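You operate a simulated robot arm through the tools that you are given. There is no shell and no other tool. Be economical: measure what you need, move in short steps, check, and stop when the job is done.

Carry out the task below with a simulated two-armed robot. There is one attempt and no reset: what you move stays moved.

TASK
Pour about 60 ml from the green jug into the release pot.
Fine: put the jug back and the pot's lid back on. Set down upright: green jug.

It is judged by the outcome, as a careful person would: the job done as asked, and still so three seconds after it is handed in. It fails if anything else is knocked over, pushed out of place, dropped, spilled or broken. Lids that push on must go on centred and level and be pressed home; caps that screw on are set level and turned clockwise until they are tight.

THE ROBOT
Two 7-joint arms with two-finger grippers on one trunk, on a base that drives. Base frame: it is fixed to the floor where the robot stands at the start and does not move with it; the origin is under the middle of the robot, x ahead of it, y to its left, z up. Readings come in m, rad, newtons and seconds.
The left shoulder is at the start at [0.06, 0.179, 1.039], the right one opposite. With the tool pointing down near the work surface each hand reaches from about 0.28 to 0.66 m from the robot's upright axis, wherever it stands, measured 20 degrees to its own side. Places, roughly: pot lid (12x12x5 cm) [0.7, -0.2, 1.1]; release pot [0.7, -0.2, 1.1]; top of the warming cabinet [0.8, -0.3, 1]. Payload 1.96 kg a hand.
Tool frame (each hand has its own): the origin (TCP) lies between the finger pads and is the grasp point; the fingertips stand 0.02 m ahead of it; z points along the fingers, y is the line along which they close. The gripper opens to 0.072 m. The gripper's body begins 0.038 m behind the TCP.
Orientation is that of the tool frame in the base frame, as [roll, pitch, yaw] about the fixed x, y, z axes, in that order (R = Rz(yaw) Ry(pitch) Rx(roll)). With the fingers straight down and closing along the base's y, the tool's x points along the base's -x, its y along +y and its z along -z.

THE INTERFACE
- The arms move only by the tool step_arm. It takes "left_steps", "right_steps" or both (then of equal length, played together; a hand with none holds still); each is text: rows parted by semicolons, each of 7 numbers parted by spaces: the shift along the tool's x, y, z in units of 40 mm (1.0 is 40 mm), then the turn, a rotation vector about the tool's x, y, z in units of 8 degrees (1.0 is 8 degrees), then the finger opening in m, from 0 to 0.072. In form: x y z wx wy wz fingers; .... A call has 1 to 8 rows; each row shifts and turns the commanded pose from where the row before left it, along the tool's axes as they then stand. A call with a number of a shift or a turn outside -1 to 1 is refused whole. A row lasts 0.2 s, in which the tool goes at most 0.05 m and 0.15 rad; a call with a longer step from one row to the next is refused whole, and so is a gripper value outside its range. A pose out of reach is approached as far as the arm can. The call stops where the force on the tool passes 40 N (or 10 N more than at its start, if that is more) or the arm is blocked; 0.2 s more then pass. The fingers move at their own pace (about 0.153 m/s each) and stop on an object; they squeeze with about 34 N. The grip force told is the motor's: it shows also when the fingers shut on nothing. Time passes only in rows, and 0.2 s behind the last, so rows that do not move let the fingers close. The reply holds the time, the measured pose of the TCP, the force on the tool along the base axes, the opening and the grip force, in the units named above and with some noise, with the torque about the TCP (base axes, N m) and any sound that the robot's microphone picked up, and new pictures: "show" is both (left out), scene, wrist or none (wrist: the cameras of the hands that moved).
- Cameras (640 x 400 px; columns grow to the right, rows downward): "scene" is now at [0.0211, -0.0174, 1.5969]; the picture's right is [-0.18, -0.98, 0.00], its down [-0.67, 0.12, -0.73] and it looks along [0.72, -0.13, -0.68] (base axes); focal length 276 px, centre (320, 200). "left" rides on the left gripper at [0.071, -0.019, -0.082] in its tool frame; the picture's right is [0.26, 0.97, 0.00], its down [-0.67, 0.18, -0.72] and it looks along [-0.69, 0.19, 0.70] (tool axes); focal length 280 px, centre (320, 200). "right" rides on the right gripper at [0.071, 0.019, -0.082] in its tool frame; the picture's right is [-0.26, 0.97, 0.00], its down [-0.67, -0.18, -0.72] and it looks along [-0.69, -0.19, 0.70] (tool axes); focal length 280 px, centre (320, 200). There is no depth. A picture from a camera that has moved, and an enlarged one, comes with that camera's place and axes in the base frame and with its lens.
- raise_lower(by): slides the trunk up (or, below 0, down) by that many m; the arms and the scene camera ride with it, the base frame stays. It gives what a move gives, with no picture.
- steer(legs): drives the robot by 1 to 6 legs, each [ahead, left, turn to the left] in m, m and rad, along the robot's own axes; the way and the turn of a leg run together, so that a leg with both is an arc; at most 1.5 m and 3.142 rad a leg. The arms and the cameras ride along, it lands a little off, and it stops where it bumps. It gives what a move gives, and a new picture of the scene camera.
- head_to(pan, tilt): turns the head with the scene camera to pan (to the left, within 1.501 rad either way) and tilt (down, from -0.506 to 1.204), counted from straight ahead of the robot. It gives what a move gives, and a new picture of the scene camera.
- zoom(camera, box): a new picture of the part [left, top, right, bottom] of that camera's present view, enlarged. It takes no simulated time.
- hand_in(): hands the job in; it is judged then, once.

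Work in short steps. Places have to be worked out from the pictures, the camera data and where the tool is seen: move nearer, look again, correct. Check each grasp and each placing, and mend what went wrong. You have 120 turns and 260 pictures in all, those below and enlarged ones among them. Open the grippers and draw the arms clear of the work before you hand the job in, unless the task says otherwise; then end with one line.

The tools are called after "Request:" as a command line: name --argument value ..., lists and objects as JSON in quotes. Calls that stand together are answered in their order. step_arm: Moves the arms, as the interface text tells. Its arguments: {"type":"object","properties":{"left_steps":{"type":"string"},"right_steps":{"type":"string"},"show":{"type":"string","enum":["both","scene","wrist","none"]}},"required":[]} The other tools are called the same way: raise_lower (by) slides the trunk up or down; steer (legs) drives the base; head_to (pan, tilt) turns the head that bears the scene camera; zoom (camera, box) takes an enlarged picture of a part of a camera's view; hand_in () hands the job in.

At the start:

```text
t: 0.0
left_position: [0.5083, 0.0722, 1.0008]
left_ee_rot: [3.141, 0.001, 3.142]
left_contact_force: [0.0, -0.5, -0.6]
left_torque: [-0.01, 0.02, -0.01]
left_width: 0.0724
left_gripper_force: 0.1
right_position: [0.3131, -0.2507, 0.9999]
right_ee_rot: [-3.141, 0.0, 3.141]
right_contact_force: [-0.3, 0.2, -0.2]
right_torque: [0.01, 0.01, 0.0]
right_width: 0.0717
right_gripper_force: 0.1
trunk travel left (down, up): [-0.684, 0.306]
robot x, y, heading: [0.0011, -0.0009, -0.0]
head pan, tilt: [-0.178, 0.754]
```

scene: 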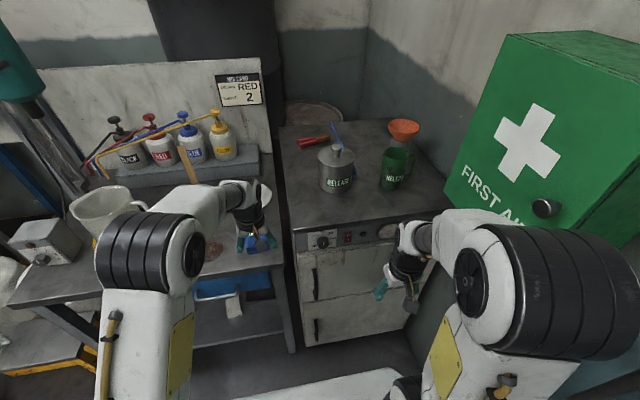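
right: 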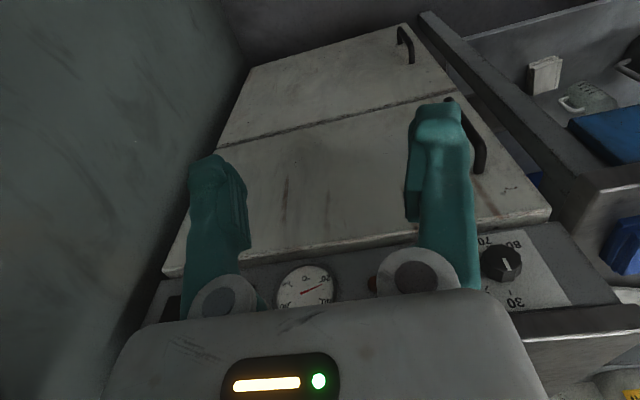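
left: 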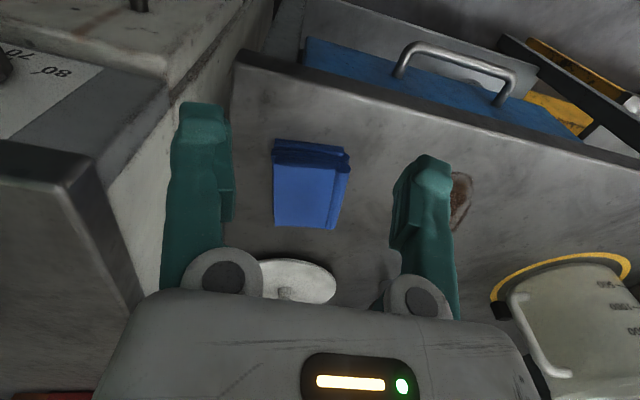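

I start by enlarging the scene view around the pot and jug to measure them.

Request:
zoom --camera "scene" --box '[270, 90, 450, 230]'

```text
2.86 times, centred on (360, 160) of scene
camera zoom: at [0.0211, -0.0174, 1.5969], right [-0.18, -0.98, 0.0], down [-0.67, 0.12, -0.73], along [0.72, -0.13, -0.68], focal length 790 px, centre (206, 314)
```

zoom: 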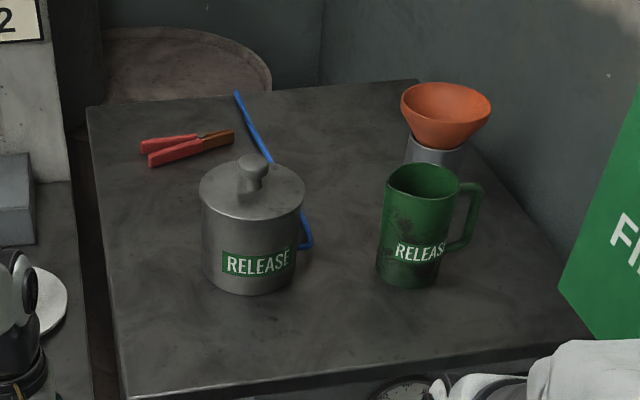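

The pot sits at roughly (0.72,-0.20) and the jug at (0.69,-0.39), with its handle toward the robot's right. I raise the right hand to get a second viewpoint from its wrist camera.

Request:
step_arm --right_steps "0 0 -1 0 0 0 0.072;0 0 -1 0 0 0 0.072;0 0 -1 0 0 0 0.072;0 0 -1 0 0 0 0.072;0 0 -1 0 0 0 0.072;0 0 -1 0 0 0 0.072;0 0 -1 0 0 0 0.072" --show "both"

```text
t: 1.6
left_position: [0.5084, 0.071, 0.9995]
left_ee_rot: [-3.141, 0.001, -3.141]
left_contact_force: [-0.1, 0.3, -1.6]
left_torque: [0.02, -0.01, -0.02]
left_width: 0.072
left_gripper_force: 0.1
right_position: [0.3127, -0.2488, 1.072]
right_ee_rot: [3.141, -0.001, 3.141]
right_contact_force: [-0.3, 0.0, 0.2]
right_torque: [-0.01, 0.02, -0.01]
right_width: 0.0722
right_gripper_force: 0.0
right hand out of reach, approached as far as the arm can: row 2, 3, 4, 5, 6, 7
trunk travel left (down, up): [-0.684, 0.306]
robot x, y, heading: [0.0043, 0.0004, 0.003]
head pan, tilt: [-0.178, 0.754]
camera scene: at [0.021, -0.0174, 1.5969], right [-0.18, -0.98, 0.0], down [-0.67, 0.12, -0.73], along [0.72, -0.13, -0.68], focal length 276 px, centre (320, 200)
camera right: at [0.2406, -0.2308, 1.1526], right [0.26, 0.97, 0.0], down [0.67, -0.18, 0.72], along [0.69, -0.19, -0.7], focal length 280 px, centre (320, 200)
```

scene: 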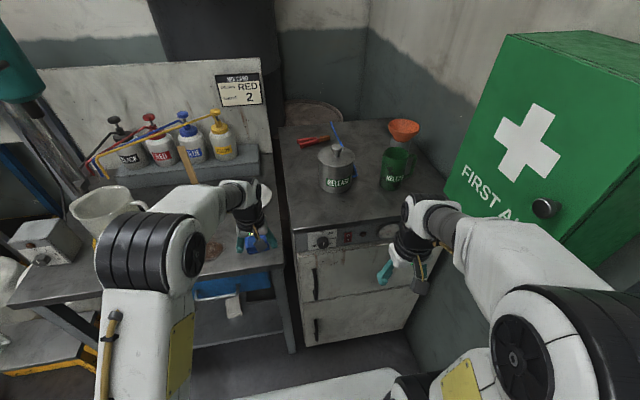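
right: 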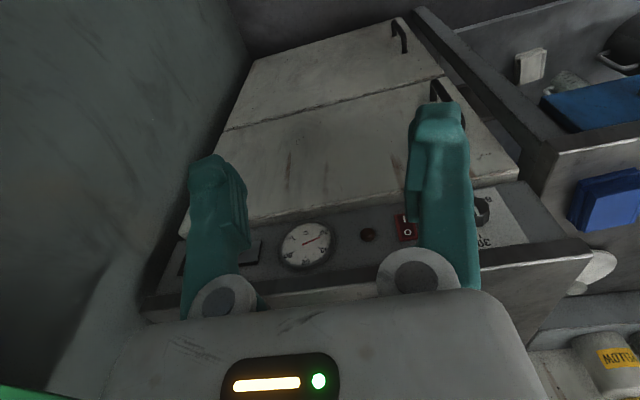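

The wrist picture comes out upside down, and the first-aid cabinet limits the space on my right. I look right with the head to gauge that clearance.

Request:
head_to --pan -0.75 --tilt 0.6

Request:
head_to --pan -0.3 --tilt 1.1

```text
t: 2.6
left_position: [0.5083, 0.0711, 0.9996]
left_ee_rot: [3.14, -0.001, 3.141]
left_contact_force: [-0.4, -0.1, -1.1]
left_torque: [-0.02, -0.02, -0.01]
left_width: 0.0721
left_gripper_force: 0.0
right_position: [0.3129, -0.2494, 1.0713]
right_ee_rot: [-3.141, 0.0, 3.141]
right_contact_force: [-0.8, 0.5, -0.3]
right_torque: [0.02, -0.02, 0.0]
right_width: 0.0721
right_gripper_force: 0.0
trunk travel left (down, up): [-0.684, 0.306]
robot x, y, heading: [-0.0031, -0.0034, 0.003]
head pan, tilt: [-0.75, 0.6]
camera scene: at [0.0044, -0.0628, 1.6101], right [-0.68, -0.73, 0.0], down [-0.41, 0.39, -0.82], along [0.6, -0.56, -0.57], focal length 276 px, centre (320, 200)
```

scene: 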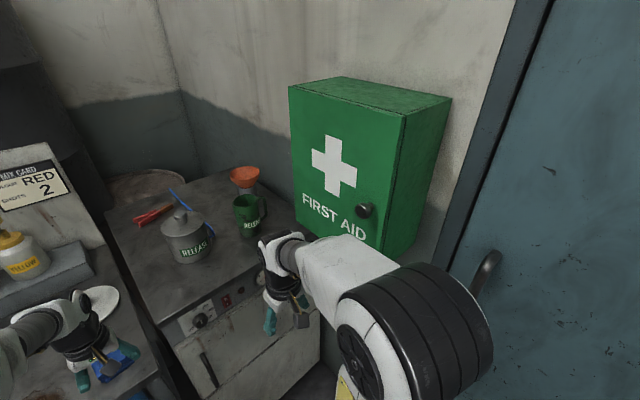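

```text
t: 3.5
left_position: [0.5085, 0.0719, 0.9993]
left_ee_rot: [3.141, 0.0, -3.139]
left_contact_force: [-0.8, -0.7, -0.3]
left_torque: [-0.02, 0.02, -0.01]
left_width: 0.0717
left_gripper_force: 0.0
right_position: [0.3129, -0.2499, 1.0721]
right_ee_rot: [3.142, 0.0, -3.141]
right_contact_force: [-0.3, -0.5, 0.1]
right_torque: [0.0, 0.0, 0.03]
right_width: 0.0721
right_gripper_force: 0.1
trunk travel left (down, up): [-0.684, 0.306]
robot x, y, heading: [0.0023, -0.0016, -0.0]
head pan, tilt: [-0.3, 1.1]
camera scene: at [0.0, -0.0214, 1.5715], right [-0.3, -0.95, 0.0], down [-0.85, 0.26, -0.45], along [0.43, -0.13, -0.89], focal length 276 px, centre (320, 200)
```

scene: 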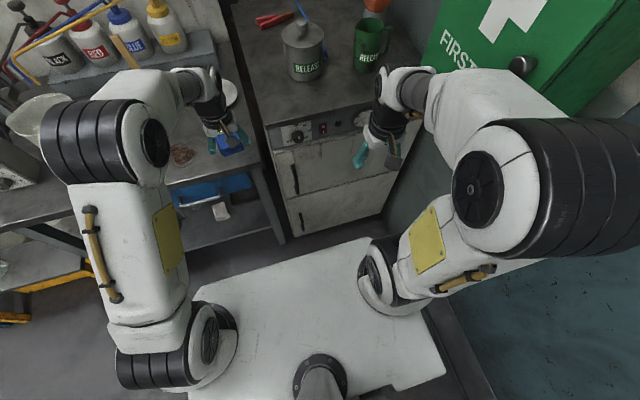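

The base has about 0.2 m of room ahead, and the right elbow sits in front of the first-aid box rather than beside it. I raise the trunk for reach and parallax, then look again.

Request:
raise_lower --by 0.2

Request:
head_to --pan -0.45 --tilt 0.8

Request:
zoom --camera "right" --box '[0, 0, 640, 400]'

```text
t: 5.7
left_position: [0.5079, 0.0701, 1.2001]
left_ee_rot: [-3.141, 0.002, -3.141]
left_contact_force: [-0.6, -0.4, 0.0]
left_torque: [0.02, 0.01, 0.0]
left_width: 0.072
left_gripper_force: 0.0
right_position: [0.3116, -0.2497, 1.271]
right_ee_rot: [-3.141, 0.0, -3.141]
right_contact_force: [-0.6, 0.1, -0.6]
right_torque: [-0.05, 0.0, -0.01]
right_width: 0.0719
right_gripper_force: 0.1
trunk travel left (down, up): [-0.884, 0.106]
robot x, y, heading: [0.0008, 0.0016, -0.001]
head pan, tilt: [-0.3, 1.1]
```

```text
t: 6.5
left_position: [0.5079, 0.0724, 1.1992]
left_ee_rot: [3.141, 0.0, -3.141]
left_contact_force: [0.3, -0.6, -0.4]
left_torque: [-0.02, 0.01, 0.01]
left_width: 0.0718
left_gripper_force: 0.1
right_position: [0.3123, -0.2481, 1.2713]
right_ee_rot: [-3.141, -0.002, 3.14]
right_contact_force: [0.0, -0.6, 0.5]
right_torque: [-0.03, 0.03, 0.01]
right_width: 0.0717
right_gripper_force: 0.0
trunk travel left (down, up): [-0.884, 0.106]
robot x, y, heading: [-0.0027, -0.0003, -0.002]
head pan, tilt: [-0.45, 0.799]
camera scene: at [0.0123, -0.0377, 1.7932], right [-0.43, -0.9, 0.0], down [-0.65, 0.31, -0.7], along [0.63, -0.3, -0.72], focal length 276 px, centre (320, 200)
```

scene: 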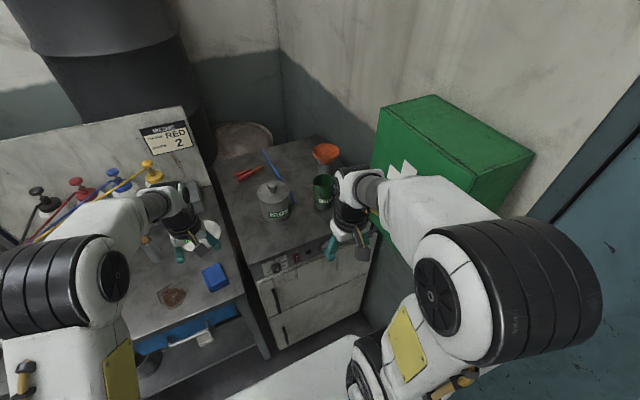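

```text
1.00 times, centred on (320, 200) of right (not enlarged: the box is as wide or as high as the picture)
camera zoom: at [0.2406, -0.2308, 1.3526], right [0.26, 0.96, 0.0], down [0.67, -0.18, 0.72], along [0.69, -0.19, -0.7], focal length 280 px, centre (320, 200)
```

zoom: 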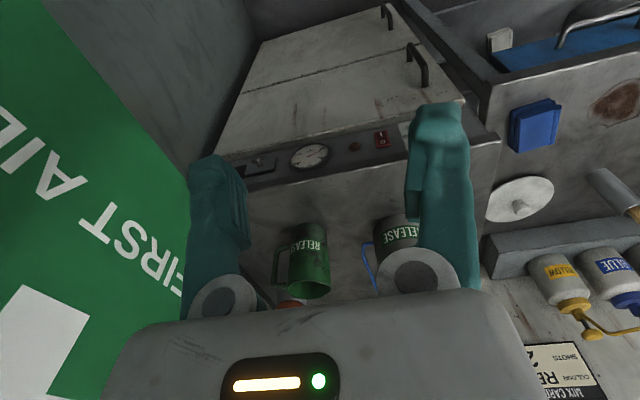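

Stereo puts the jug base at about (0.68,-0.38) and the cabinet top at z≈0.99. I extend the right hand forward above the objects so the elbow folds inward, then check.

Request:
step_arm --right_steps "-1 0 0 0 0 0 0.072;-1 0 0 0 0 0 0.072;-1 0 0 0 0 0 0.072;-1 0 0 0 0 0 0.072;-1 0 0 0 0 0 0.072"

```text
t: 7.7
left_position: [0.5077, 0.0704, 1.1996]
left_ee_rot: [-3.141, 0.001, -3.141]
left_contact_force: [0.0, 0.5, -1.0]
left_torque: [0.0, 0.02, 0.0]
left_width: 0.0718
left_gripper_force: 0.1
right_position: [0.4367, -0.2489, 1.2537]
right_ee_rot: [-3.141, 0.007, -3.14]
right_contact_force: [0.2, 0.3, -0.2]
right_torque: [0.0, 0.0, 0.01]
right_width: 0.0719
right_gripper_force: 0.1
right hand out of reach, approached as far as the arm can: row 2, 3, 4, 5
trunk travel left (down, up): [-0.884, 0.106]
robot x, y, heading: [0.0008, -0.0002, 0.001]
head pan, tilt: [-0.45, 0.799]
camera scene: at [0.0129, -0.0378, 1.7932], right [-0.44, -0.9, 0.0], down [-0.65, 0.31, -0.7], along [0.63, -0.3, -0.72], focal length 276 px, centre (320, 200)
camera right: at [0.3647, -0.2288, 1.3332], right [0.26, 0.97, 0.0], down [0.67, -0.18, 0.72], along [0.69, -0.19, -0.69], focal length 280 px, centre (320, 200)
```

scene: 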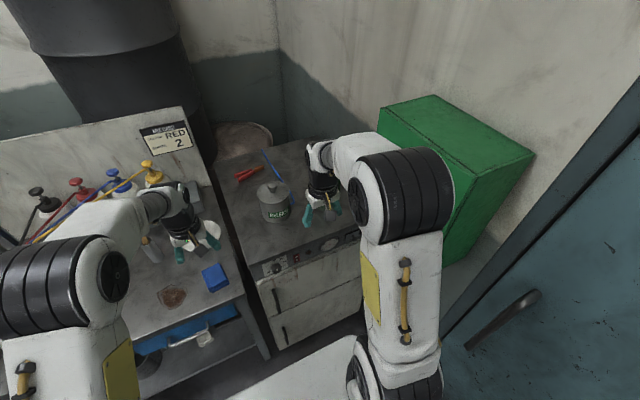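
right: 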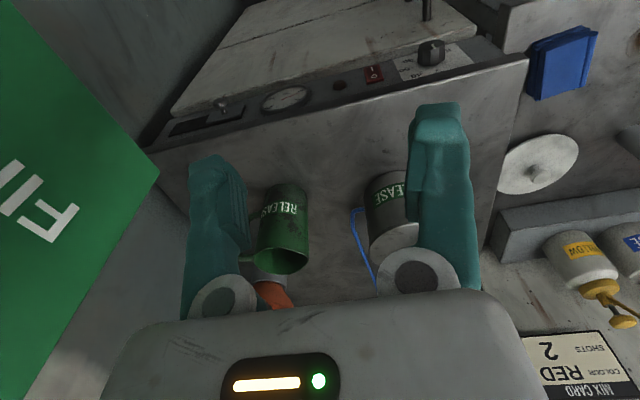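

The first-aid box corner is at about (0.51,-0.45,1.09), and the jug at (0.677,-0.37) with its rim at z≈1.13. Both hands are clear, so I drive ahead 0.12 m to gain reach.

Request:
steer --legs '[[0.12, 0.0, 0.0]]'

Request:
zoom --camera "right" --box '[0, 0, 640, 400]'

```text
t: 8.9
left_position: [0.6287, 0.0709, 1.2]
left_ee_rot: [-3.141, 0.001, 3.14]
left_contact_force: [-0.7, 0.7, 0.4]
left_torque: [-0.05, 0.01, 0.0]
left_width: 0.0718
left_gripper_force: 0.1
right_position: [0.5572, -0.2477, 1.2531]
right_ee_rot: [3.14, 0.006, 3.14]
right_contact_force: [-0.2, -0.5, 1.4]
right_torque: [-0.02, 0.01, -0.03]
right_width: 0.0719
right_gripper_force: 0.1
trunk travel left (down, up): [-0.884, 0.106]
robot x, y, heading: [0.1238, 0.0017, -0.005]
head pan, tilt: [-0.45, 0.799]
camera scene: at [0.132, -0.0379, 1.7932], right [-0.44, -0.9, 0.0], down [-0.64, 0.31, -0.7], along [0.63, -0.3, -0.72], focal length 276 px, centre (320, 200)
```

scene: 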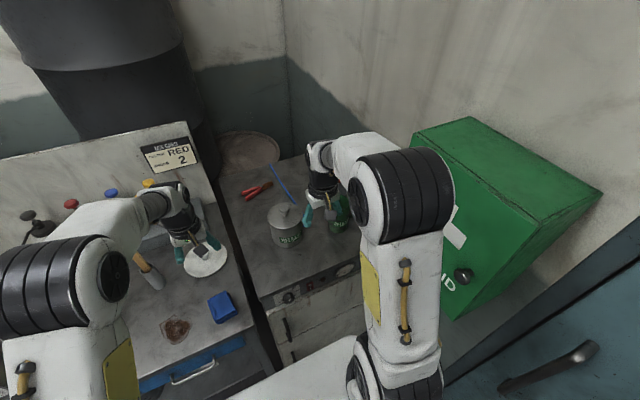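

```text
1.00 times, centred on (320, 200) of right (not enlarged: the box is as wide or as high as the picture)
camera zoom: at [0.4841, -0.2294, 1.3339], right [0.26, 0.96, 0.0], down [0.67, -0.18, 0.72], along [0.69, -0.19, -0.69], focal length 280 px, centre (320, 200)
```

zoom: 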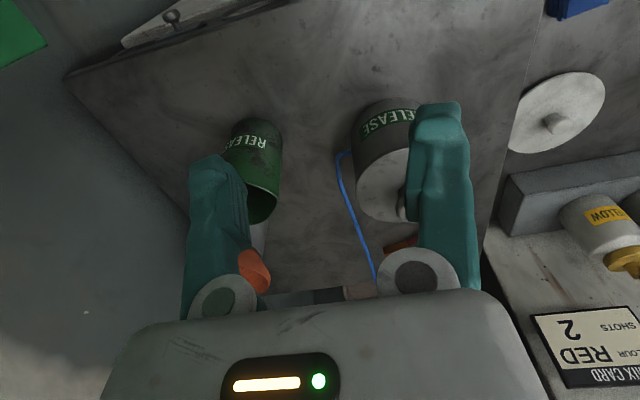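

The knob is half hidden by a finger in the wrist view. I zoom the scene camera on the pot to fix the knob's position.

Request:
zoom --camera "scene" --box '[230, 150, 390, 250]'

```text
4.00 times, centred on (310, 200) of scene
camera zoom: at [0.132, -0.0379, 1.7932], right [-0.44, -0.9, 0.0], down [-0.64, 0.31, -0.7], along [0.63, -0.3, -0.72], focal length 1106 px, centre (360, 200)
```

zoom: 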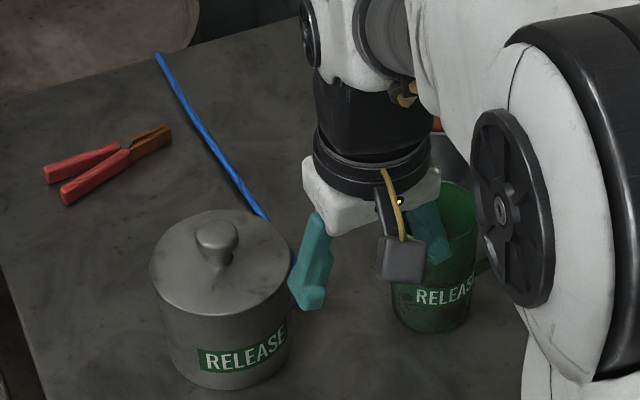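

Two-view stereo puts the lid centre at (0.706,-0.189) with its top plane at z≈1.12. I bring the right hand above the knob at TCP z≈1.20.

Request:
step_arm --right_steps "-0.75 0.3 0.26 0 0 0 0.072;-0.75 0.3 0.26 0 0 0 0.072;-0.75 0.3 0.26 0 0 0 0.072;-0.75 0.3 0.26 0 0 0 0.072;-0.7 0.3 0.26 0 0 0 0.072"

```text
t: 10.1
left_position: [0.6299, 0.0707, 1.2004]
left_ee_rot: [3.14, 0.0, 3.141]
left_contact_force: [-0.5, -0.7, 0.2]
left_torque: [0.01, -0.02, -0.03]
left_width: 0.0723
left_gripper_force: 0.1
right_position: [0.5975, -0.2322, 1.2398]
right_ee_rot: [-3.14, 0.017, 3.14]
right_contact_force: [0.0, -0.9, -0.4]
right_torque: [0.01, -0.04, -0.02]
right_width: 0.0718
right_gripper_force: 0.2
right hand out of reach, approached as far as the arm can: row 2, 3, 4, 5
trunk travel left (down, up): [-0.884, 0.106]
robot x, y, heading: [0.1226, -0.0012, 0.002]
head pan, tilt: [-0.45, 0.799]
camera scene: at [0.1328, -0.0384, 1.7932], right [-0.44, -0.9, 0.0], down [-0.64, 0.31, -0.7], along [0.63, -0.3, -0.72], focal length 276 px, centre (320, 200)
camera right: at [0.5249, -0.2134, 1.3186], right [0.26, 0.96, 0.0], down [0.66, -0.18, 0.73], along [0.7, -0.19, -0.69], focal length 280 px, centre (320, 200)
```

scene: 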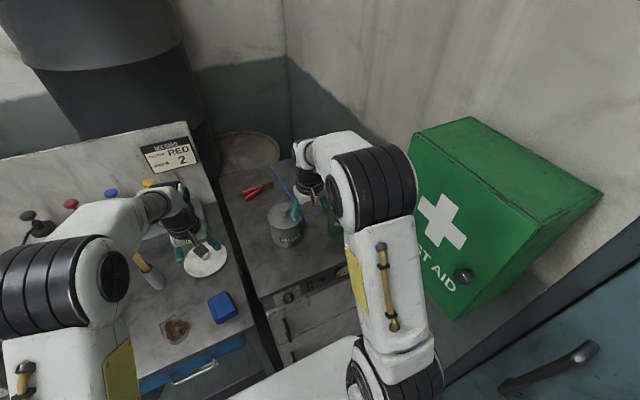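
right: 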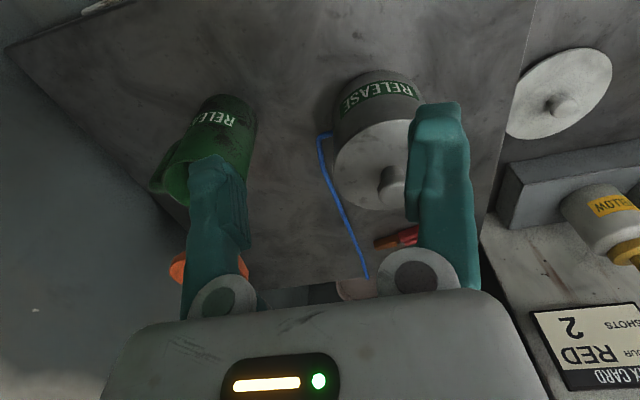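

Reach improves as the hand gets lower relative to the shoulder. I raise the trunk 0.1 m and then bring the hand down and forward.

Request:
raise_lower --by 0.1

Request:
step_arm --right_steps "0 0 0.9 0 0 0 0.072;0 0 0.9 0 0 0 0.072;0 0 0.9 0 0 0 0.072;-0.75 0.3 0 0 0 0 0.072;-0.75 0.3 0 0 0 0 0.072;-0.75 0.3 0 0 0 0 0.072"

```text
t: 11.5
left_position: [0.63, 0.07, 1.3]
left_ee_rot: [3.141, 0.001, 3.138]
left_contact_force: [-0.2, 0.1, -0.2]
left_torque: [-0.01, 0.01, -0.01]
left_width: 0.072
left_gripper_force: 0.1
right_position: [0.5991, -0.2315, 1.3388]
right_ee_rot: [-3.14, 0.016, 3.139]
right_contact_force: [0.1, -0.5, 0.1]
right_torque: [-0.02, 0.0, 0.01]
right_width: 0.0718
right_gripper_force: 0.1
trunk travel left (down, up): [-0.984, 0.006]
robot x, y, heading: [0.1216, -0.0002, -0.001]
head pan, tilt: [-0.45, 0.799]
```

```text
t: 12.9
left_position: [0.631, 0.0693, 1.2994]
left_ee_rot: [-3.14, -0.001, 3.14]
left_contact_force: [0.1, 1.0, 0.6]
left_torque: [-0.03, 0.01, -0.04]
left_width: 0.0719
left_gripper_force: 0.1
right_position: [0.694, -0.195, 1.2313]
right_ee_rot: [-3.139, 0.016, 3.141]
right_contact_force: [0.3, -0.4, -0.1]
right_torque: [0.0, -0.01, -0.01]
right_width: 0.0719
right_gripper_force: 0.0
trunk travel left (down, up): [-0.984, 0.006]
robot x, y, heading: [0.1195, -0.0001, -0.002]
head pan, tilt: [-0.45, 0.799]
camera scene: at [0.1355, -0.0377, 1.8932], right [-0.44, -0.9, 0.0], down [-0.65, 0.31, -0.7], along [0.63, -0.3, -0.72], focal length 276 px, centre (320, 200)
camera right: at [0.6207, -0.1763, 1.3112], right [0.26, 0.96, 0.0], down [0.66, -0.18, 0.73], along [0.7, -0.19, -0.69], focal length 280 px, centre (320, 200)
```

scene: 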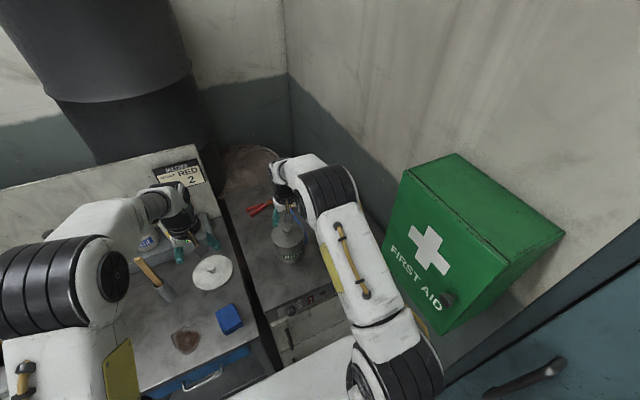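
right: 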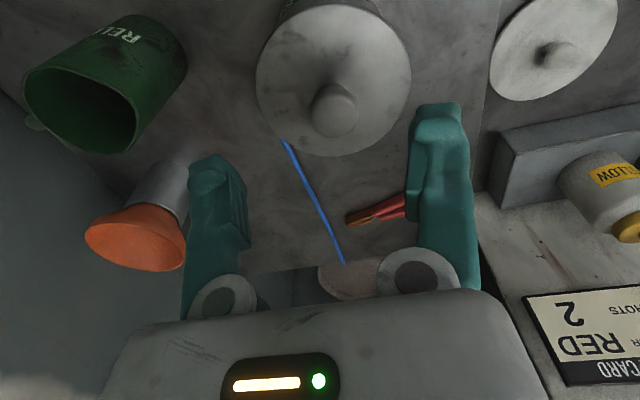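

The wrist view confirms the knob at (0.706,-0.190). I centre on it and descend with open fingers to z≈1.145.

Request:
step_arm --right_steps "-0.3 0.12 0.3 0 -0.1 0 0.072;0 0 0.6 0 0 0 0.072;0 0 0.6 0 0 0 0.072;0 0 0.6 0 0 0 0.072" --show "wrist"

```text
t: 13.9
left_position: [0.6301, 0.0703, 1.2995]
left_ee_rot: [3.141, 0.001, 3.141]
left_contact_force: [-0.4, 0.7, 0.2]
left_torque: [-0.02, 0.02, 0.02]
left_width: 0.0722
left_gripper_force: 0.1
right_position: [0.7052, -0.1919, 1.1477]
right_ee_rot: [-3.14, 0.031, 3.141]
right_contact_force: [-1.5, 0.6, -0.6]
right_torque: [0.0, -0.02, -0.01]
right_width: 0.072
right_gripper_force: 0.1
trunk travel left (down, up): [-0.984, 0.006]
robot x, y, heading: [0.1221, 0.0, 0.0]
head pan, tilt: [-0.45, 0.799]
camera right: at [0.6316, -0.1725, 1.2265], right [0.26, 0.96, 0.01], down [0.65, -0.18, 0.74], along [0.71, -0.19, -0.68], focal length 280 px, centre (320, 200)
```

right: 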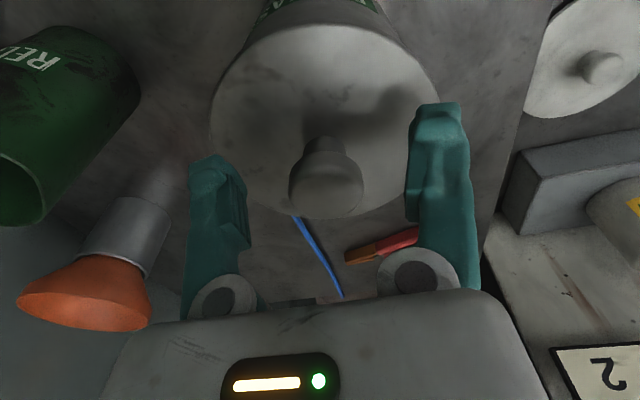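

The TCP is level with the knob, and the lid plane sits a little lower than estimated. I go down another 10 mm, correct the pitch and close on the knob.

Request:
step_arm --right_steps "0 0.05 0.25 0 0.22 0 0.072;0 0 0 0 0 0 0.02;0 0 0 0 0 0 0.0;0 0 0 0 0 0 0.0;0 0 0 0 0 0 0" --show "wrist"

```text
t: 15.1
left_position: [0.63, 0.07, 1.2994]
left_ee_rot: [3.141, 0.001, 3.139]
left_contact_force: [0.6, -1.3, 1.1]
left_torque: [-0.03, 0.05, 0.02]
left_width: 0.0721
left_gripper_force: 0.1
right_position: [0.7062, -0.1904, 1.1388]
right_ee_rot: [-3.139, 0.0, 3.14]
right_contact_force: [0.6, 0.0, 0.9]
right_torque: [0.01, -0.11, -0.01]
right_width: 0.0249
right_gripper_force: 33.9
trunk travel left (down, up): [-0.984, 0.006]
robot x, y, heading: [0.1172, -0.0014, -0.001]
head pan, tilt: [-0.45, 0.799]
camera right: at [0.6336, -0.1713, 1.2193], right [0.26, 0.96, 0.0], down [0.67, -0.18, 0.72], along [0.69, -0.19, -0.7], focal length 280 px, centre (320, 200)
```

right: 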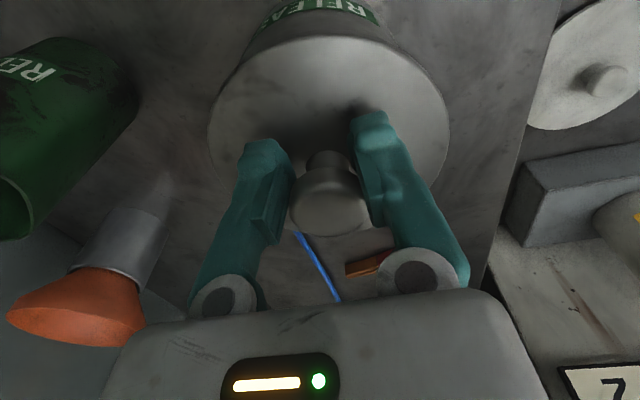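

I have the knob at width 0.025, and the seated reference is TCP (0.706,-0.190,1.139). I lift slowly while watching the force.

Request:
step_arm --right_steps "0 0 -0.25 0 0 0 0;0 0 -0.25 0 0 0 0;0 0 -0.25 0 0 0 0;0 0 -0.25 0 0 0 0" --show "wrist"

```text
t: 16.1
left_position: [0.6318, 0.0709, 1.3003]
left_ee_rot: [-3.142, 0.001, 3.14]
left_contact_force: [0.2, -0.1, -0.1]
left_torque: [0.05, 0.01, -0.02]
left_width: 0.0718
left_gripper_force: 0.0
right_position: [0.7058, -0.1897, 1.1787]
right_ee_rot: [-3.14, 0.0, 3.139]
right_contact_force: [-0.1, 0.0, -0.8]
right_torque: [-0.02, 0.03, 0.04]
right_width: 0.0243
right_gripper_force: 33.6
trunk travel left (down, up): [-0.984, 0.006]
robot x, y, heading: [0.1231, -0.0019, 0.0]
head pan, tilt: [-0.45, 0.799]
camera right: at [0.6337, -0.1713, 1.2592], right [0.26, 0.96, 0.0], down [0.67, -0.18, 0.72], along [0.69, -0.19, -0.7], focal length 280 px, centre (320, 200)
```

right: 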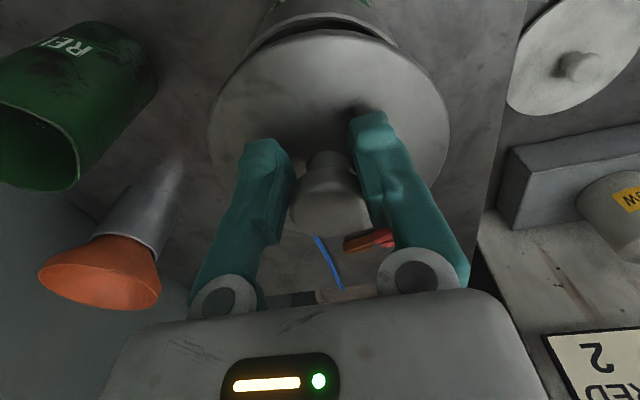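

The lid is off cleanly. I lift further and carry it toward the free front-left spot at about (0.618,-0.095) on the cabinet top.

Request:
step_arm --right_steps "0 0 -0.8 0 0 0 0;0.4 0.4 0 0 0 0 0;0.6 0.65 0 0 0 0 0;0.6 0.65 0 0 0 0 0;0.6 0.67 0 0 0 0 0;0 0 0 0 0 0 0"

```text
t: 17.5
left_position: [0.6298, 0.0711, 1.3003]
left_ee_rot: [-3.141, 0.001, 3.14]
left_contact_force: [0.4, -0.7, -1.0]
left_torque: [0.01, 0.03, 0.02]
left_width: 0.072
left_gripper_force: 0.0
right_position: [0.618, -0.0934, 1.2069]
right_ee_rot: [-3.139, 0.0, 3.139]
right_contact_force: [-0.3, -0.4, 0.0]
right_torque: [0.01, -0.01, 0.03]
right_width: 0.0242
right_gripper_force: 34.6
trunk travel left (down, up): [-0.984, 0.006]
robot x, y, heading: [0.1228, 0.0008, 0.002]
head pan, tilt: [-0.45, 0.799]
camera scene: at [0.1347, -0.0382, 1.8932], right [-0.44, -0.9, 0.0], down [-0.65, 0.31, -0.7], along [0.63, -0.3, -0.72], focal length 276 px, centre (320, 200)
camera right: at [0.5464, -0.0748, 1.2882], right [0.26, 0.96, 0.0], down [0.67, -0.18, 0.72], along [0.69, -0.19, -0.7], focal length 280 px, centre (320, 200)
```

scene: 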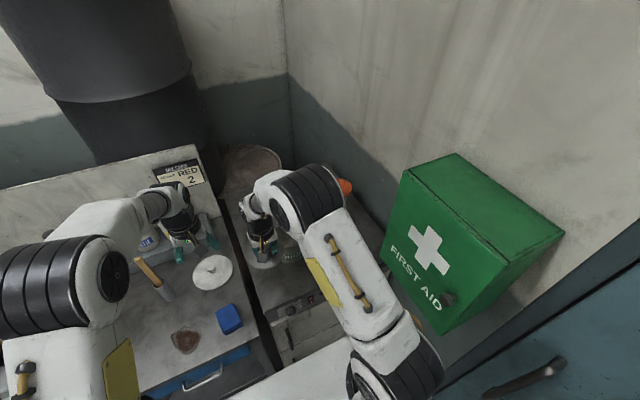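
right: 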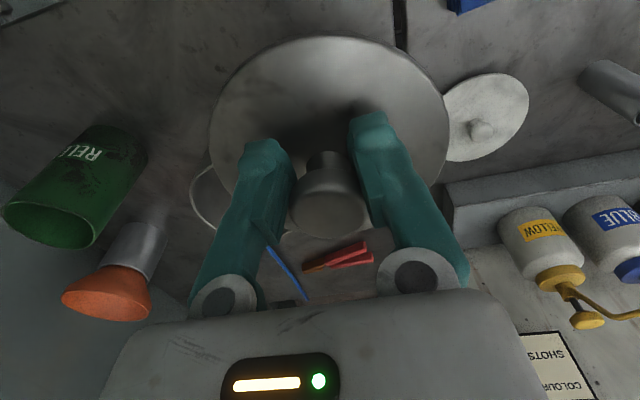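

The left edge is at y≈-0.024 and the front edge at x≈0.54, so the lid fits. I lower it, slowing near the surface.

Request:
step_arm --right_steps "0 0 1 0 0 0 0;0 0 1 0 0 0 0;0 0 1 0 0 0 0;0 0 0.5 0 0 0 0;0 0 0.2 0 0 0 0;0 0 0.2 0 0 0 0" --show "wrist"

```text
t: 18.9
left_position: [0.6305, 0.0696, 1.2984]
left_ee_rot: [-3.141, -0.001, 3.14]
left_contact_force: [-0.5, -0.3, 0.2]
left_torque: [0.01, 0.02, -0.03]
left_width: 0.0722
left_gripper_force: 0.0
right_position: [0.6182, -0.0953, 1.0544]
right_ee_rot: [-3.14, -0.002, 3.141]
right_contact_force: [0.2, -0.7, -0.4]
right_torque: [-0.01, 0.04, 0.01]
right_width: 0.0238
right_gripper_force: 33.8
trunk travel left (down, up): [-0.984, 0.006]
robot x, y, heading: [0.1218, -0.0017, -0.002]
head pan, tilt: [-0.45, 0.799]
camera right: at [0.5461, -0.0757, 1.1348], right [0.26, 0.96, 0.0], down [0.67, -0.18, 0.72], along [0.69, -0.19, -0.7], focal length 280 px, centre (320, 200)
```

right: 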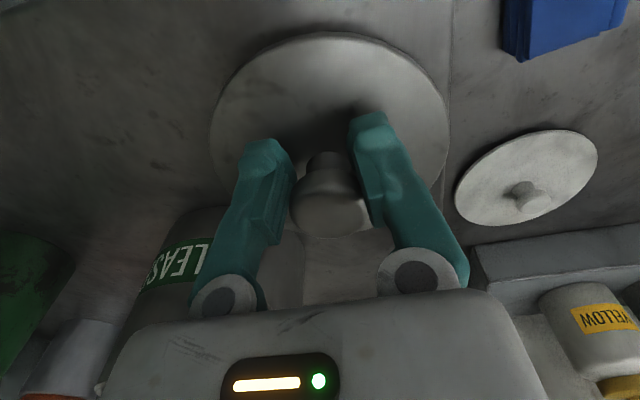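

No contact yet. I continue down in small steps.

Request:
step_arm --right_steps "0 0 0.15 0 0 0 0;0 0 0.15 0 0 0 0" --show "none"

Request:
step_arm --right_steps "0 0 0.1 0 0 0 0;0 0 0.1 0 0 0 0" --show "none"

```text
t: 19.5
left_position: [0.6309, 0.0711, 1.2997]
left_ee_rot: [-3.141, 0.0, 3.14]
left_contact_force: [0.3, 1.0, -1.1]
left_torque: [-0.02, -0.02, -0.01]
left_width: 0.0719
left_gripper_force: 0.1
right_position: [0.6179, -0.0943, 1.041]
right_ee_rot: [-3.14, 0.0, 3.14]
right_contact_force: [-0.5, -0.5, -0.8]
right_torque: [0.01, 0.02, -0.02]
right_width: 0.0238
right_gripper_force: 34.0
trunk travel left (down, up): [-0.984, 0.006]
robot x, y, heading: [0.1211, 0.003, -0.005]
head pan, tilt: [-0.45, 0.799]
```

```text
t: 20.1
left_position: [0.63, 0.0705, 1.2998]
left_ee_rot: [3.141, 0.0, 3.139]
left_contact_force: [-0.4, 0.1, 0.7]
left_torque: [0.0, 0.01, 0.01]
left_width: 0.072
left_gripper_force: 0.1
right_position: [0.6179, -0.094, 1.0328]
right_ee_rot: [-3.138, -0.001, 3.139]
right_contact_force: [0.4, 0.5, -1.3]
right_torque: [0.01, 0.0, -0.01]
right_width: 0.0
right_gripper_force: 29.3
trunk travel left (down, up): [-0.984, 0.006]
robot x, y, heading: [0.1223, -0.0016, 0.002]
head pan, tilt: [-0.45, 0.799]
```

The width went to 0, so the knob slipped out at contact. I look before moving.

Request:
zoom --camera "right" --box '[0, 0, 640, 400]'

Request:
zoom --camera "scene" --box '[200, 180, 360, 280]'

```text
1.00 times, centred on (320, 200) of right (not enlarged: the box is as wide or as high as the picture)
camera zoom: at [0.546, -0.0752, 1.1142], right [0.26, 0.96, 0.0], down [0.67, -0.18, 0.72], along [0.69, -0.19, -0.7], focal length 280 px, centre (320, 200)
```

zoom: 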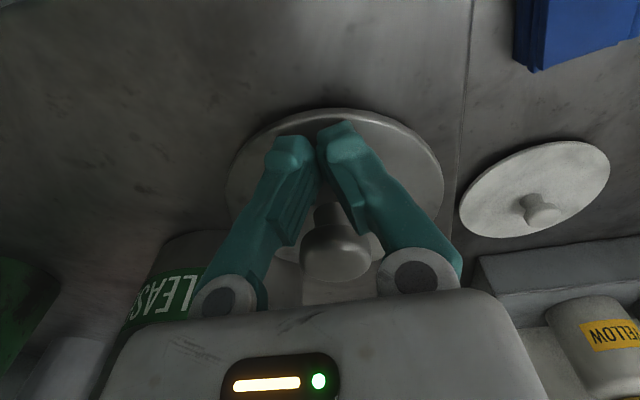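

```text
4.00 times, centred on (280, 230) of scene
camera zoom: at [0.1346, -0.0381, 1.893], right [-0.44, -0.9, 0.0], down [-0.65, 0.31, -0.7], along [0.63, -0.3, -0.72], focal length 1106 px, centre (480, 80)
```

zoom: 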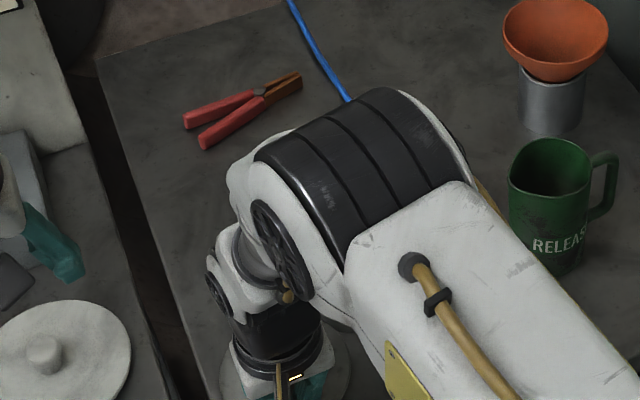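

The lid slid forward out of the fingers and appears to lie flat. I lift straight up and inspect.

Request:
step_arm --right_steps "0 0 -0.5 0 0 0 0;0 0 -1 0 0 0 0;0 0 -1 0 0 0 0.072;0.5 0 -1 0 0 0 0.072;0.5 0 -0.5 0 0 0 0.072"

```text
t: 21.3
left_position: [0.6279, 0.0702, 1.2996]
left_ee_rot: [-3.141, 0.001, 3.14]
left_contact_force: [-0.6, -0.8, 0.2]
left_torque: [0.03, -0.01, 0.0]
left_width: 0.0721
left_gripper_force: 0.0
right_position: [0.5756, -0.0984, 1.1946]
right_ee_rot: [-3.14, 0.003, 3.14]
right_contact_force: [0.0, 0.2, 0.2]
right_torque: [0.02, -0.05, -0.03]
right_width: 0.072
right_gripper_force: 0.0
trunk travel left (down, up): [-0.984, 0.006]
robot x, y, heading: [0.1182, 0.0002, 0.0]
head pan, tilt: [-0.45, 0.799]
camera scene: at [0.1314, -0.0378, 1.8932], right [-0.44, -0.9, 0.0], down [-0.64, 0.31, -0.7], along [0.63, -0.3, -0.72], focal length 276 px, centre (320, 200)
camera right: at [0.5051, -0.0797, 1.2758], right [0.26, 0.96, 0.0], down [0.67, -0.18, 0.72], along [0.69, -0.19, -0.7], focal length 280 px, centre (320, 200)
```

scene: 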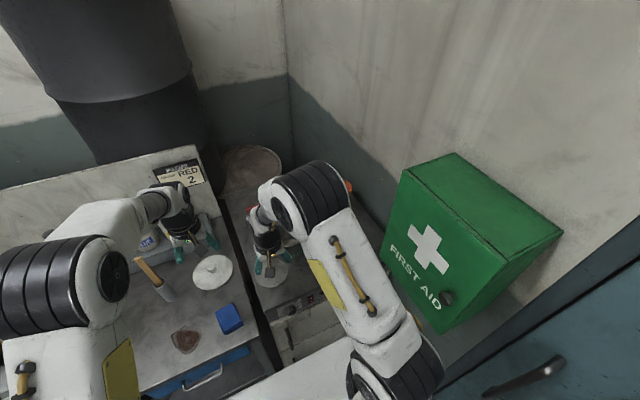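
right: 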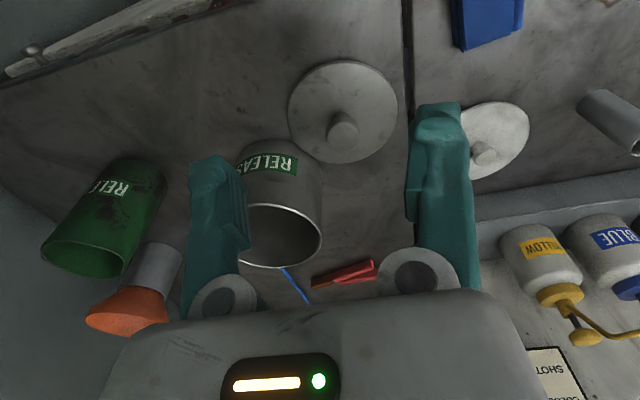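

The lid lies flat at about (0.65,-0.095), clear of the open pot (centre ≈(0.717,-0.192)). Now I move the right hand over toward the jug, staying high.

Request:
step_arm --right_steps "0 0 -0.6 0 0 0 0.072;0 -1 -0.4 0 0 0 0.072;0 -1 0 0 0 0 0.072;0 -1 0 0 0 0 0.072;0 -1 0 0 0 0 0.072;0 -1 0 0 0 0 0.072;0 -1 0 0 0 0 0.072;0 -1 0 0 0 0 0.072"

```text
t: 23.1
left_position: [0.6297, 0.0701, 1.3006]
left_ee_rot: [3.14, 0.001, 3.141]
left_contact_force: [0.2, -1.1, -0.3]
left_torque: [0.02, -0.01, 0.02]
left_width: 0.072
left_gripper_force: 0.1
right_position: [0.5773, -0.3773, 1.2347]
right_ee_rot: [3.141, -0.001, 3.141]
right_contact_force: [-0.3, 0.4, -0.4]
right_torque: [0.05, -0.01, -0.01]
right_width: 0.0719
right_gripper_force: 0.1
trunk travel left (down, up): [-0.984, 0.006]
robot x, y, heading: [0.1221, -0.0005, -0.001]
head pan, tilt: [-0.45, 0.799]
camera scene: at [0.1338, -0.0401, 1.8932], right [-0.44, -0.9, 0.0], down [-0.65, 0.31, -0.7], along [0.63, -0.3, -0.72], focal length 276 px, centre (320, 200)
camera right: at [0.5053, -0.3587, 1.316], right [0.26, 0.97, 0.0], down [0.67, -0.18, 0.72], along [0.69, -0.19, -0.7], focal length 280 px, centre (320, 200)
```

scene: 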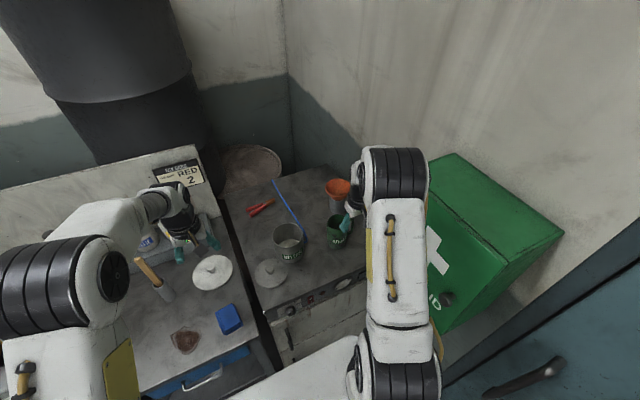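
right: 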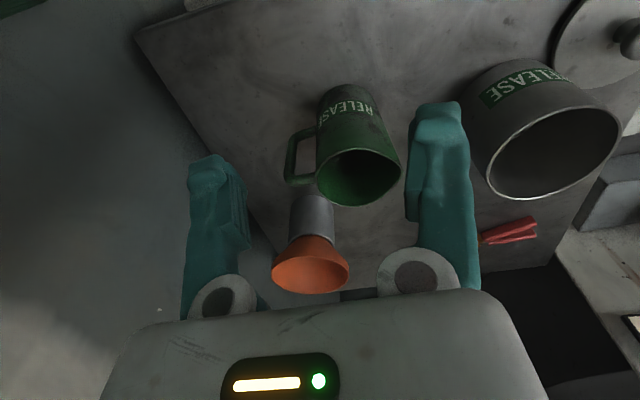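

Both the jug and its handle are in clear view, so I zoom in on it with the wrist camera, and on the pot from the scene camera.

Request:
zoom --camera "right" --box '[260, 70, 420, 220]'

Request:
zoom --camera "scene" --box '[240, 170, 380, 290]'

```text
2.67 times, centred on (340, 145) of right
camera zoom: at [0.5053, -0.3587, 1.316], right [0.26, 0.97, 0.0], down [0.67, -0.18, 0.72], along [0.69, -0.19, -0.7], focal length 748 px, centre (267, 347)
```

zoom: 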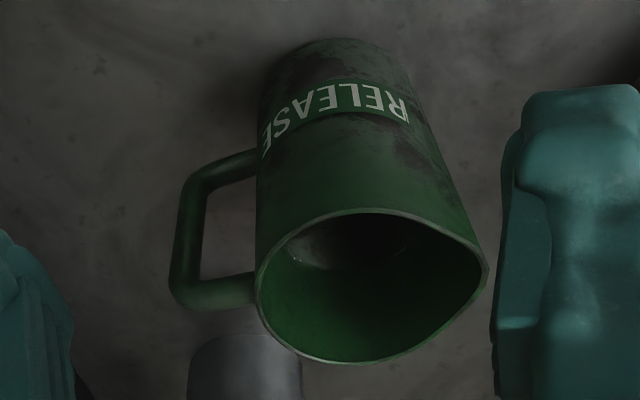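

```text
3.33 times, centred on (310, 230) of scene
camera zoom: at [0.1338, -0.0401, 1.8932], right [-0.44, -0.9, 0.0], down [-0.65, 0.31, -0.7], along [0.63, -0.3, -0.72], focal length 921 px, centre (353, 100)
```

zoom: 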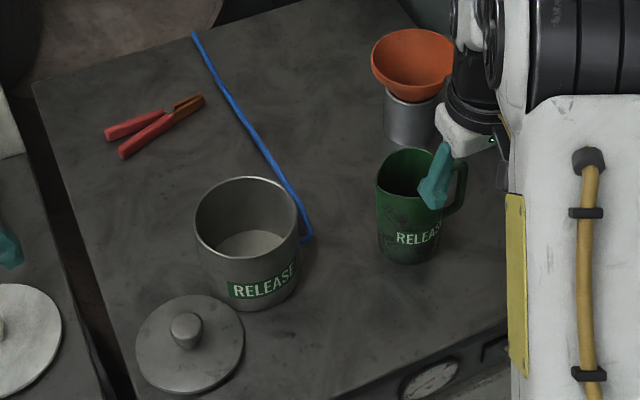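

The handle points along -y, with its bar centre near (0.669,-0.431) and its top at z≈1.115. I move forward over it and begin rotating the hand so the fingers will close across the handle plane (along x).

Request:
step_arm --right_steps "-0.9 -0.2 0 0 0 0 0.072;-0.9 -0.2 0 0 0 0 0.072;0 0 0 0 0 -1 0.072;0 0 0 0 0 -1 0.072;0 0 0 0 0 -1 0.072;0 0 0 0 0 -1 0.072;0 0 0 0 0 -1 0.072"

```text
t: 24.7
left_position: [0.6309, 0.0705, 1.3003]
left_ee_rot: [-3.141, -0.001, 3.14]
left_contact_force: [-0.8, 0.8, 0.9]
left_torque: [0.0, 0.0, -0.03]
left_width: 0.0722
left_gripper_force: 0.0
right_position: [0.6498, -0.3905, 1.2345]
right_ee_rot: [-3.138, -0.004, -2.441]
right_contact_force: [1.4, 0.4, 0.1]
right_torque: [0.01, 0.01, -0.03]
right_width: 0.072
right_gripper_force: 0.0
trunk travel left (down, up): [-0.984, 0.006]
robot x, y, heading: [0.1196, -0.0019, -0.0]
head pan, tilt: [-0.45, 0.799]
camera scene: at [0.1336, -0.0376, 1.8932], right [-0.44, -0.9, 0.0], down [-0.65, 0.31, -0.7], along [0.63, -0.3, -0.72], focal length 276 px, centre (320, 200)
camera right: at [0.5812, -0.4209, 1.3157], right [-0.42, 0.91, 0.0], down [0.63, 0.3, 0.71], along [0.65, 0.3, -0.7], focal length 280 px, centre (320, 200)
```

scene: 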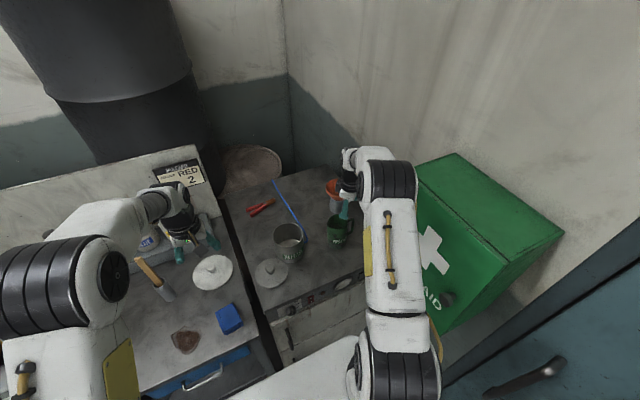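
right: 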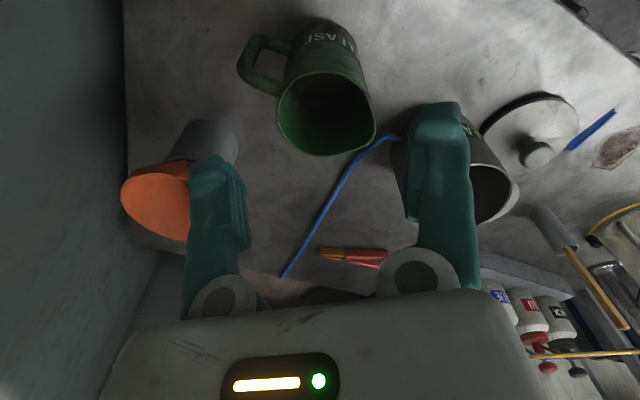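

Rotation is going freely. I continue the remaining 50° or so.

Request:
step_arm --right_steps "0 0 0 0 0 -1 0.072;0 0 0 0 0 -1 0.072;0 0 0 0 0 -1 0.072;0 0 0 0 0 -1 0.072;0 0 0 0 0 -1 0.072;0 0 0 0 0 -1 0.072;0 0 0 0 0 -0.2 0.072"

```text
t: 26.3
left_position: [0.6301, 0.0708, 1.3002]
left_ee_rot: [-3.141, 0.0, 3.14]
left_contact_force: [-0.8, 0.1, 0.1]
left_torque: [-0.03, -0.01, -0.04]
left_width: 0.0718
left_gripper_force: 0.1
right_position: [0.6507, -0.3898, 1.2336]
right_ee_rot: [-3.14, -0.003, -1.577]
right_contact_force: [0.0, 0.5, -0.9]
right_torque: [0.0, 0.02, 0.03]
right_width: 0.072
right_gripper_force: 0.1
trunk travel left (down, up): [-0.984, 0.006]
robot x, y, heading: [0.1218, 0.0003, -0.002]
head pan, tilt: [-0.45, 0.799]
camera scene: at [0.1342, -0.0377, 1.8932], right [-0.44, -0.9, 0.0], down [-0.65, 0.31, -0.7], along [0.63, -0.3, -0.72], focal length 276 px, centre (320, 200)
camera right: at [0.6293, -0.4619, 1.3155], right [-0.96, 0.27, 0.0], down [0.19, 0.68, 0.71], along [0.19, 0.69, -0.7], focal length 280 px, centre (320, 200)
```

scene: 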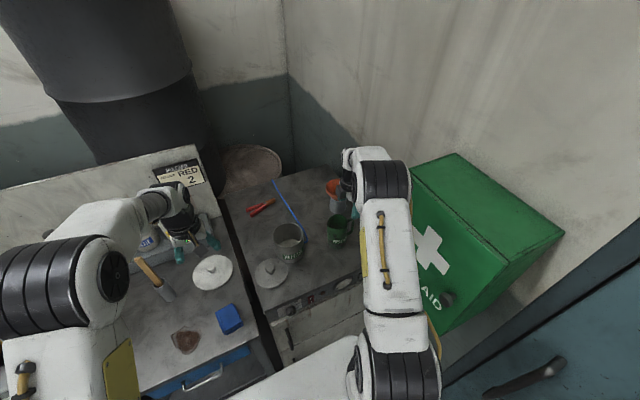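
right: 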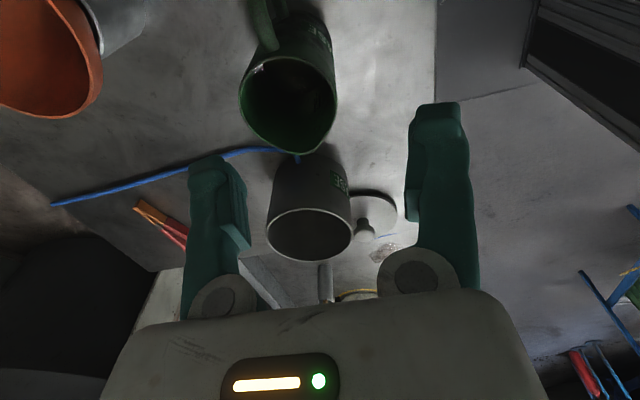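

The hand is now square to the handle, and the jug's centre refines to (0.676,-0.375). I shift over the handle and lower partway to check alignment.

Request:
step_arm --right_steps "0.55 -0.33 0 0 0 0 0.072;0.55 -0.33 0 0 0 0 0.072;0 0 0.7 0 0 0 0.072;0 0 0.7 0 0 0 0.072" --show "wrist"

```text
t: 27.3
left_position: [0.6309, 0.0696, 1.2999]
left_ee_rot: [-3.141, 0.0, -3.141]
left_contact_force: [0.4, 0.6, -1.1]
left_torque: [-0.02, 0.02, 0.01]
left_width: 0.072
left_gripper_force: 0.1
right_position: [0.6491, -0.3929, 1.1761]
right_ee_rot: [3.141, -0.001, -1.58]
right_contact_force: [0.2, -0.7, -0.4]
right_torque: [0.03, -0.01, -0.01]
right_width: 0.0719
right_gripper_force: 0.1
right hand out of reach, approached as far as the arm can: row 1, 2
trunk travel left (down, up): [-0.984, 0.006]
robot x, y, heading: [0.1228, -0.0026, -0.0]
head pan, tilt: [-0.45, 0.799]
camera right: at [0.629, -0.4639, 1.257], right [-0.96, 0.27, 0.0], down [0.19, 0.67, 0.71], along [0.19, 0.69, -0.7], focal length 280 px, centre (320, 200)
```

right: 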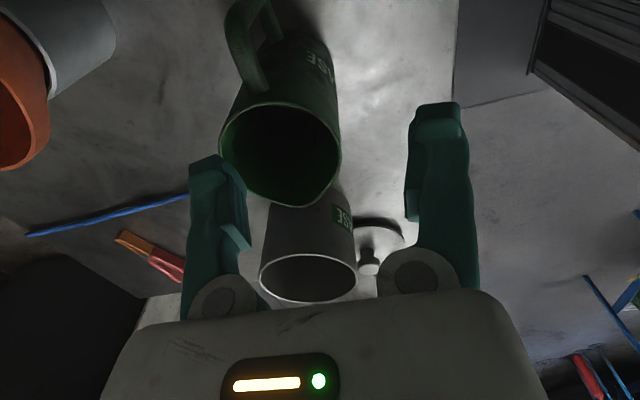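

The reach limited the shift at that height. I retry it now that the hand is lower (tips at 1.156, still above the rim).

Request:
step_arm --right_steps "0.5 -0.3 0 0 0 0 0.072;0.5 -0.3 0 0 0 0 0.072" --show "none"

```text
t: 27.9
left_position: [0.6305, 0.0706, 1.2995]
left_ee_rot: [-3.141, 0.0, 3.139]
left_contact_force: [0.4, 0.0, 0.3]
left_torque: [-0.01, -0.03, 0.02]
left_width: 0.0718
left_gripper_force: 0.1
right_position: [0.6638, -0.4118, 1.1768]
right_ee_rot: [-3.14, -0.001, -1.58]
right_contact_force: [0.2, -0.2, 0.5]
right_torque: [0.01, 0.02, 0.01]
right_width: 0.0718
right_gripper_force: 0.1
right hand out of reach, approached as far as the arm can: row 2
trunk travel left (down, up): [-0.984, 0.006]
robot x, y, heading: [0.124, -0.0032, -0.006]
head pan, tilt: [-0.45, 0.799]
```

I need more margin for the lift as well, so I drive slightly ahead and right. The fingertips remain above the rim.

Request:
steer --legs '[[0.045, -0.02, 0.0]]'

```text
t: 28.8
left_position: [0.6659, 0.0553, 1.3042]
left_ee_rot: [-3.137, 0.007, 3.142]
left_contact_force: [-0.9, 0.2, 0.4]
left_torque: [0.02, -0.1, -0.01]
left_width: 0.072
left_gripper_force: 0.0
right_position: [0.6985, -0.4265, 1.1829]
right_ee_rot: [-3.134, -0.006, -1.579]
right_contact_force: [0.1, 0.3, 0.3]
right_torque: [-0.04, -0.08, 0.0]
right_width: 0.072
right_gripper_force: 0.1
trunk travel left (down, up): [-0.984, 0.006]
robot x, y, heading: [0.1691, -0.0192, -0.002]
head pan, tilt: [-0.45, 0.799]
camera scene: at [0.1649, -0.052, 1.8935], right [-0.44, -0.9, 0.0], down [-0.64, 0.31, -0.7], along [0.63, -0.31, -0.71], focal length 276 px, centre (320, 200)
```

scene: 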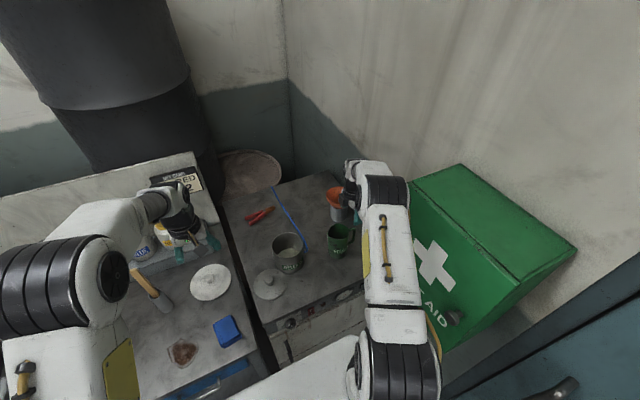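

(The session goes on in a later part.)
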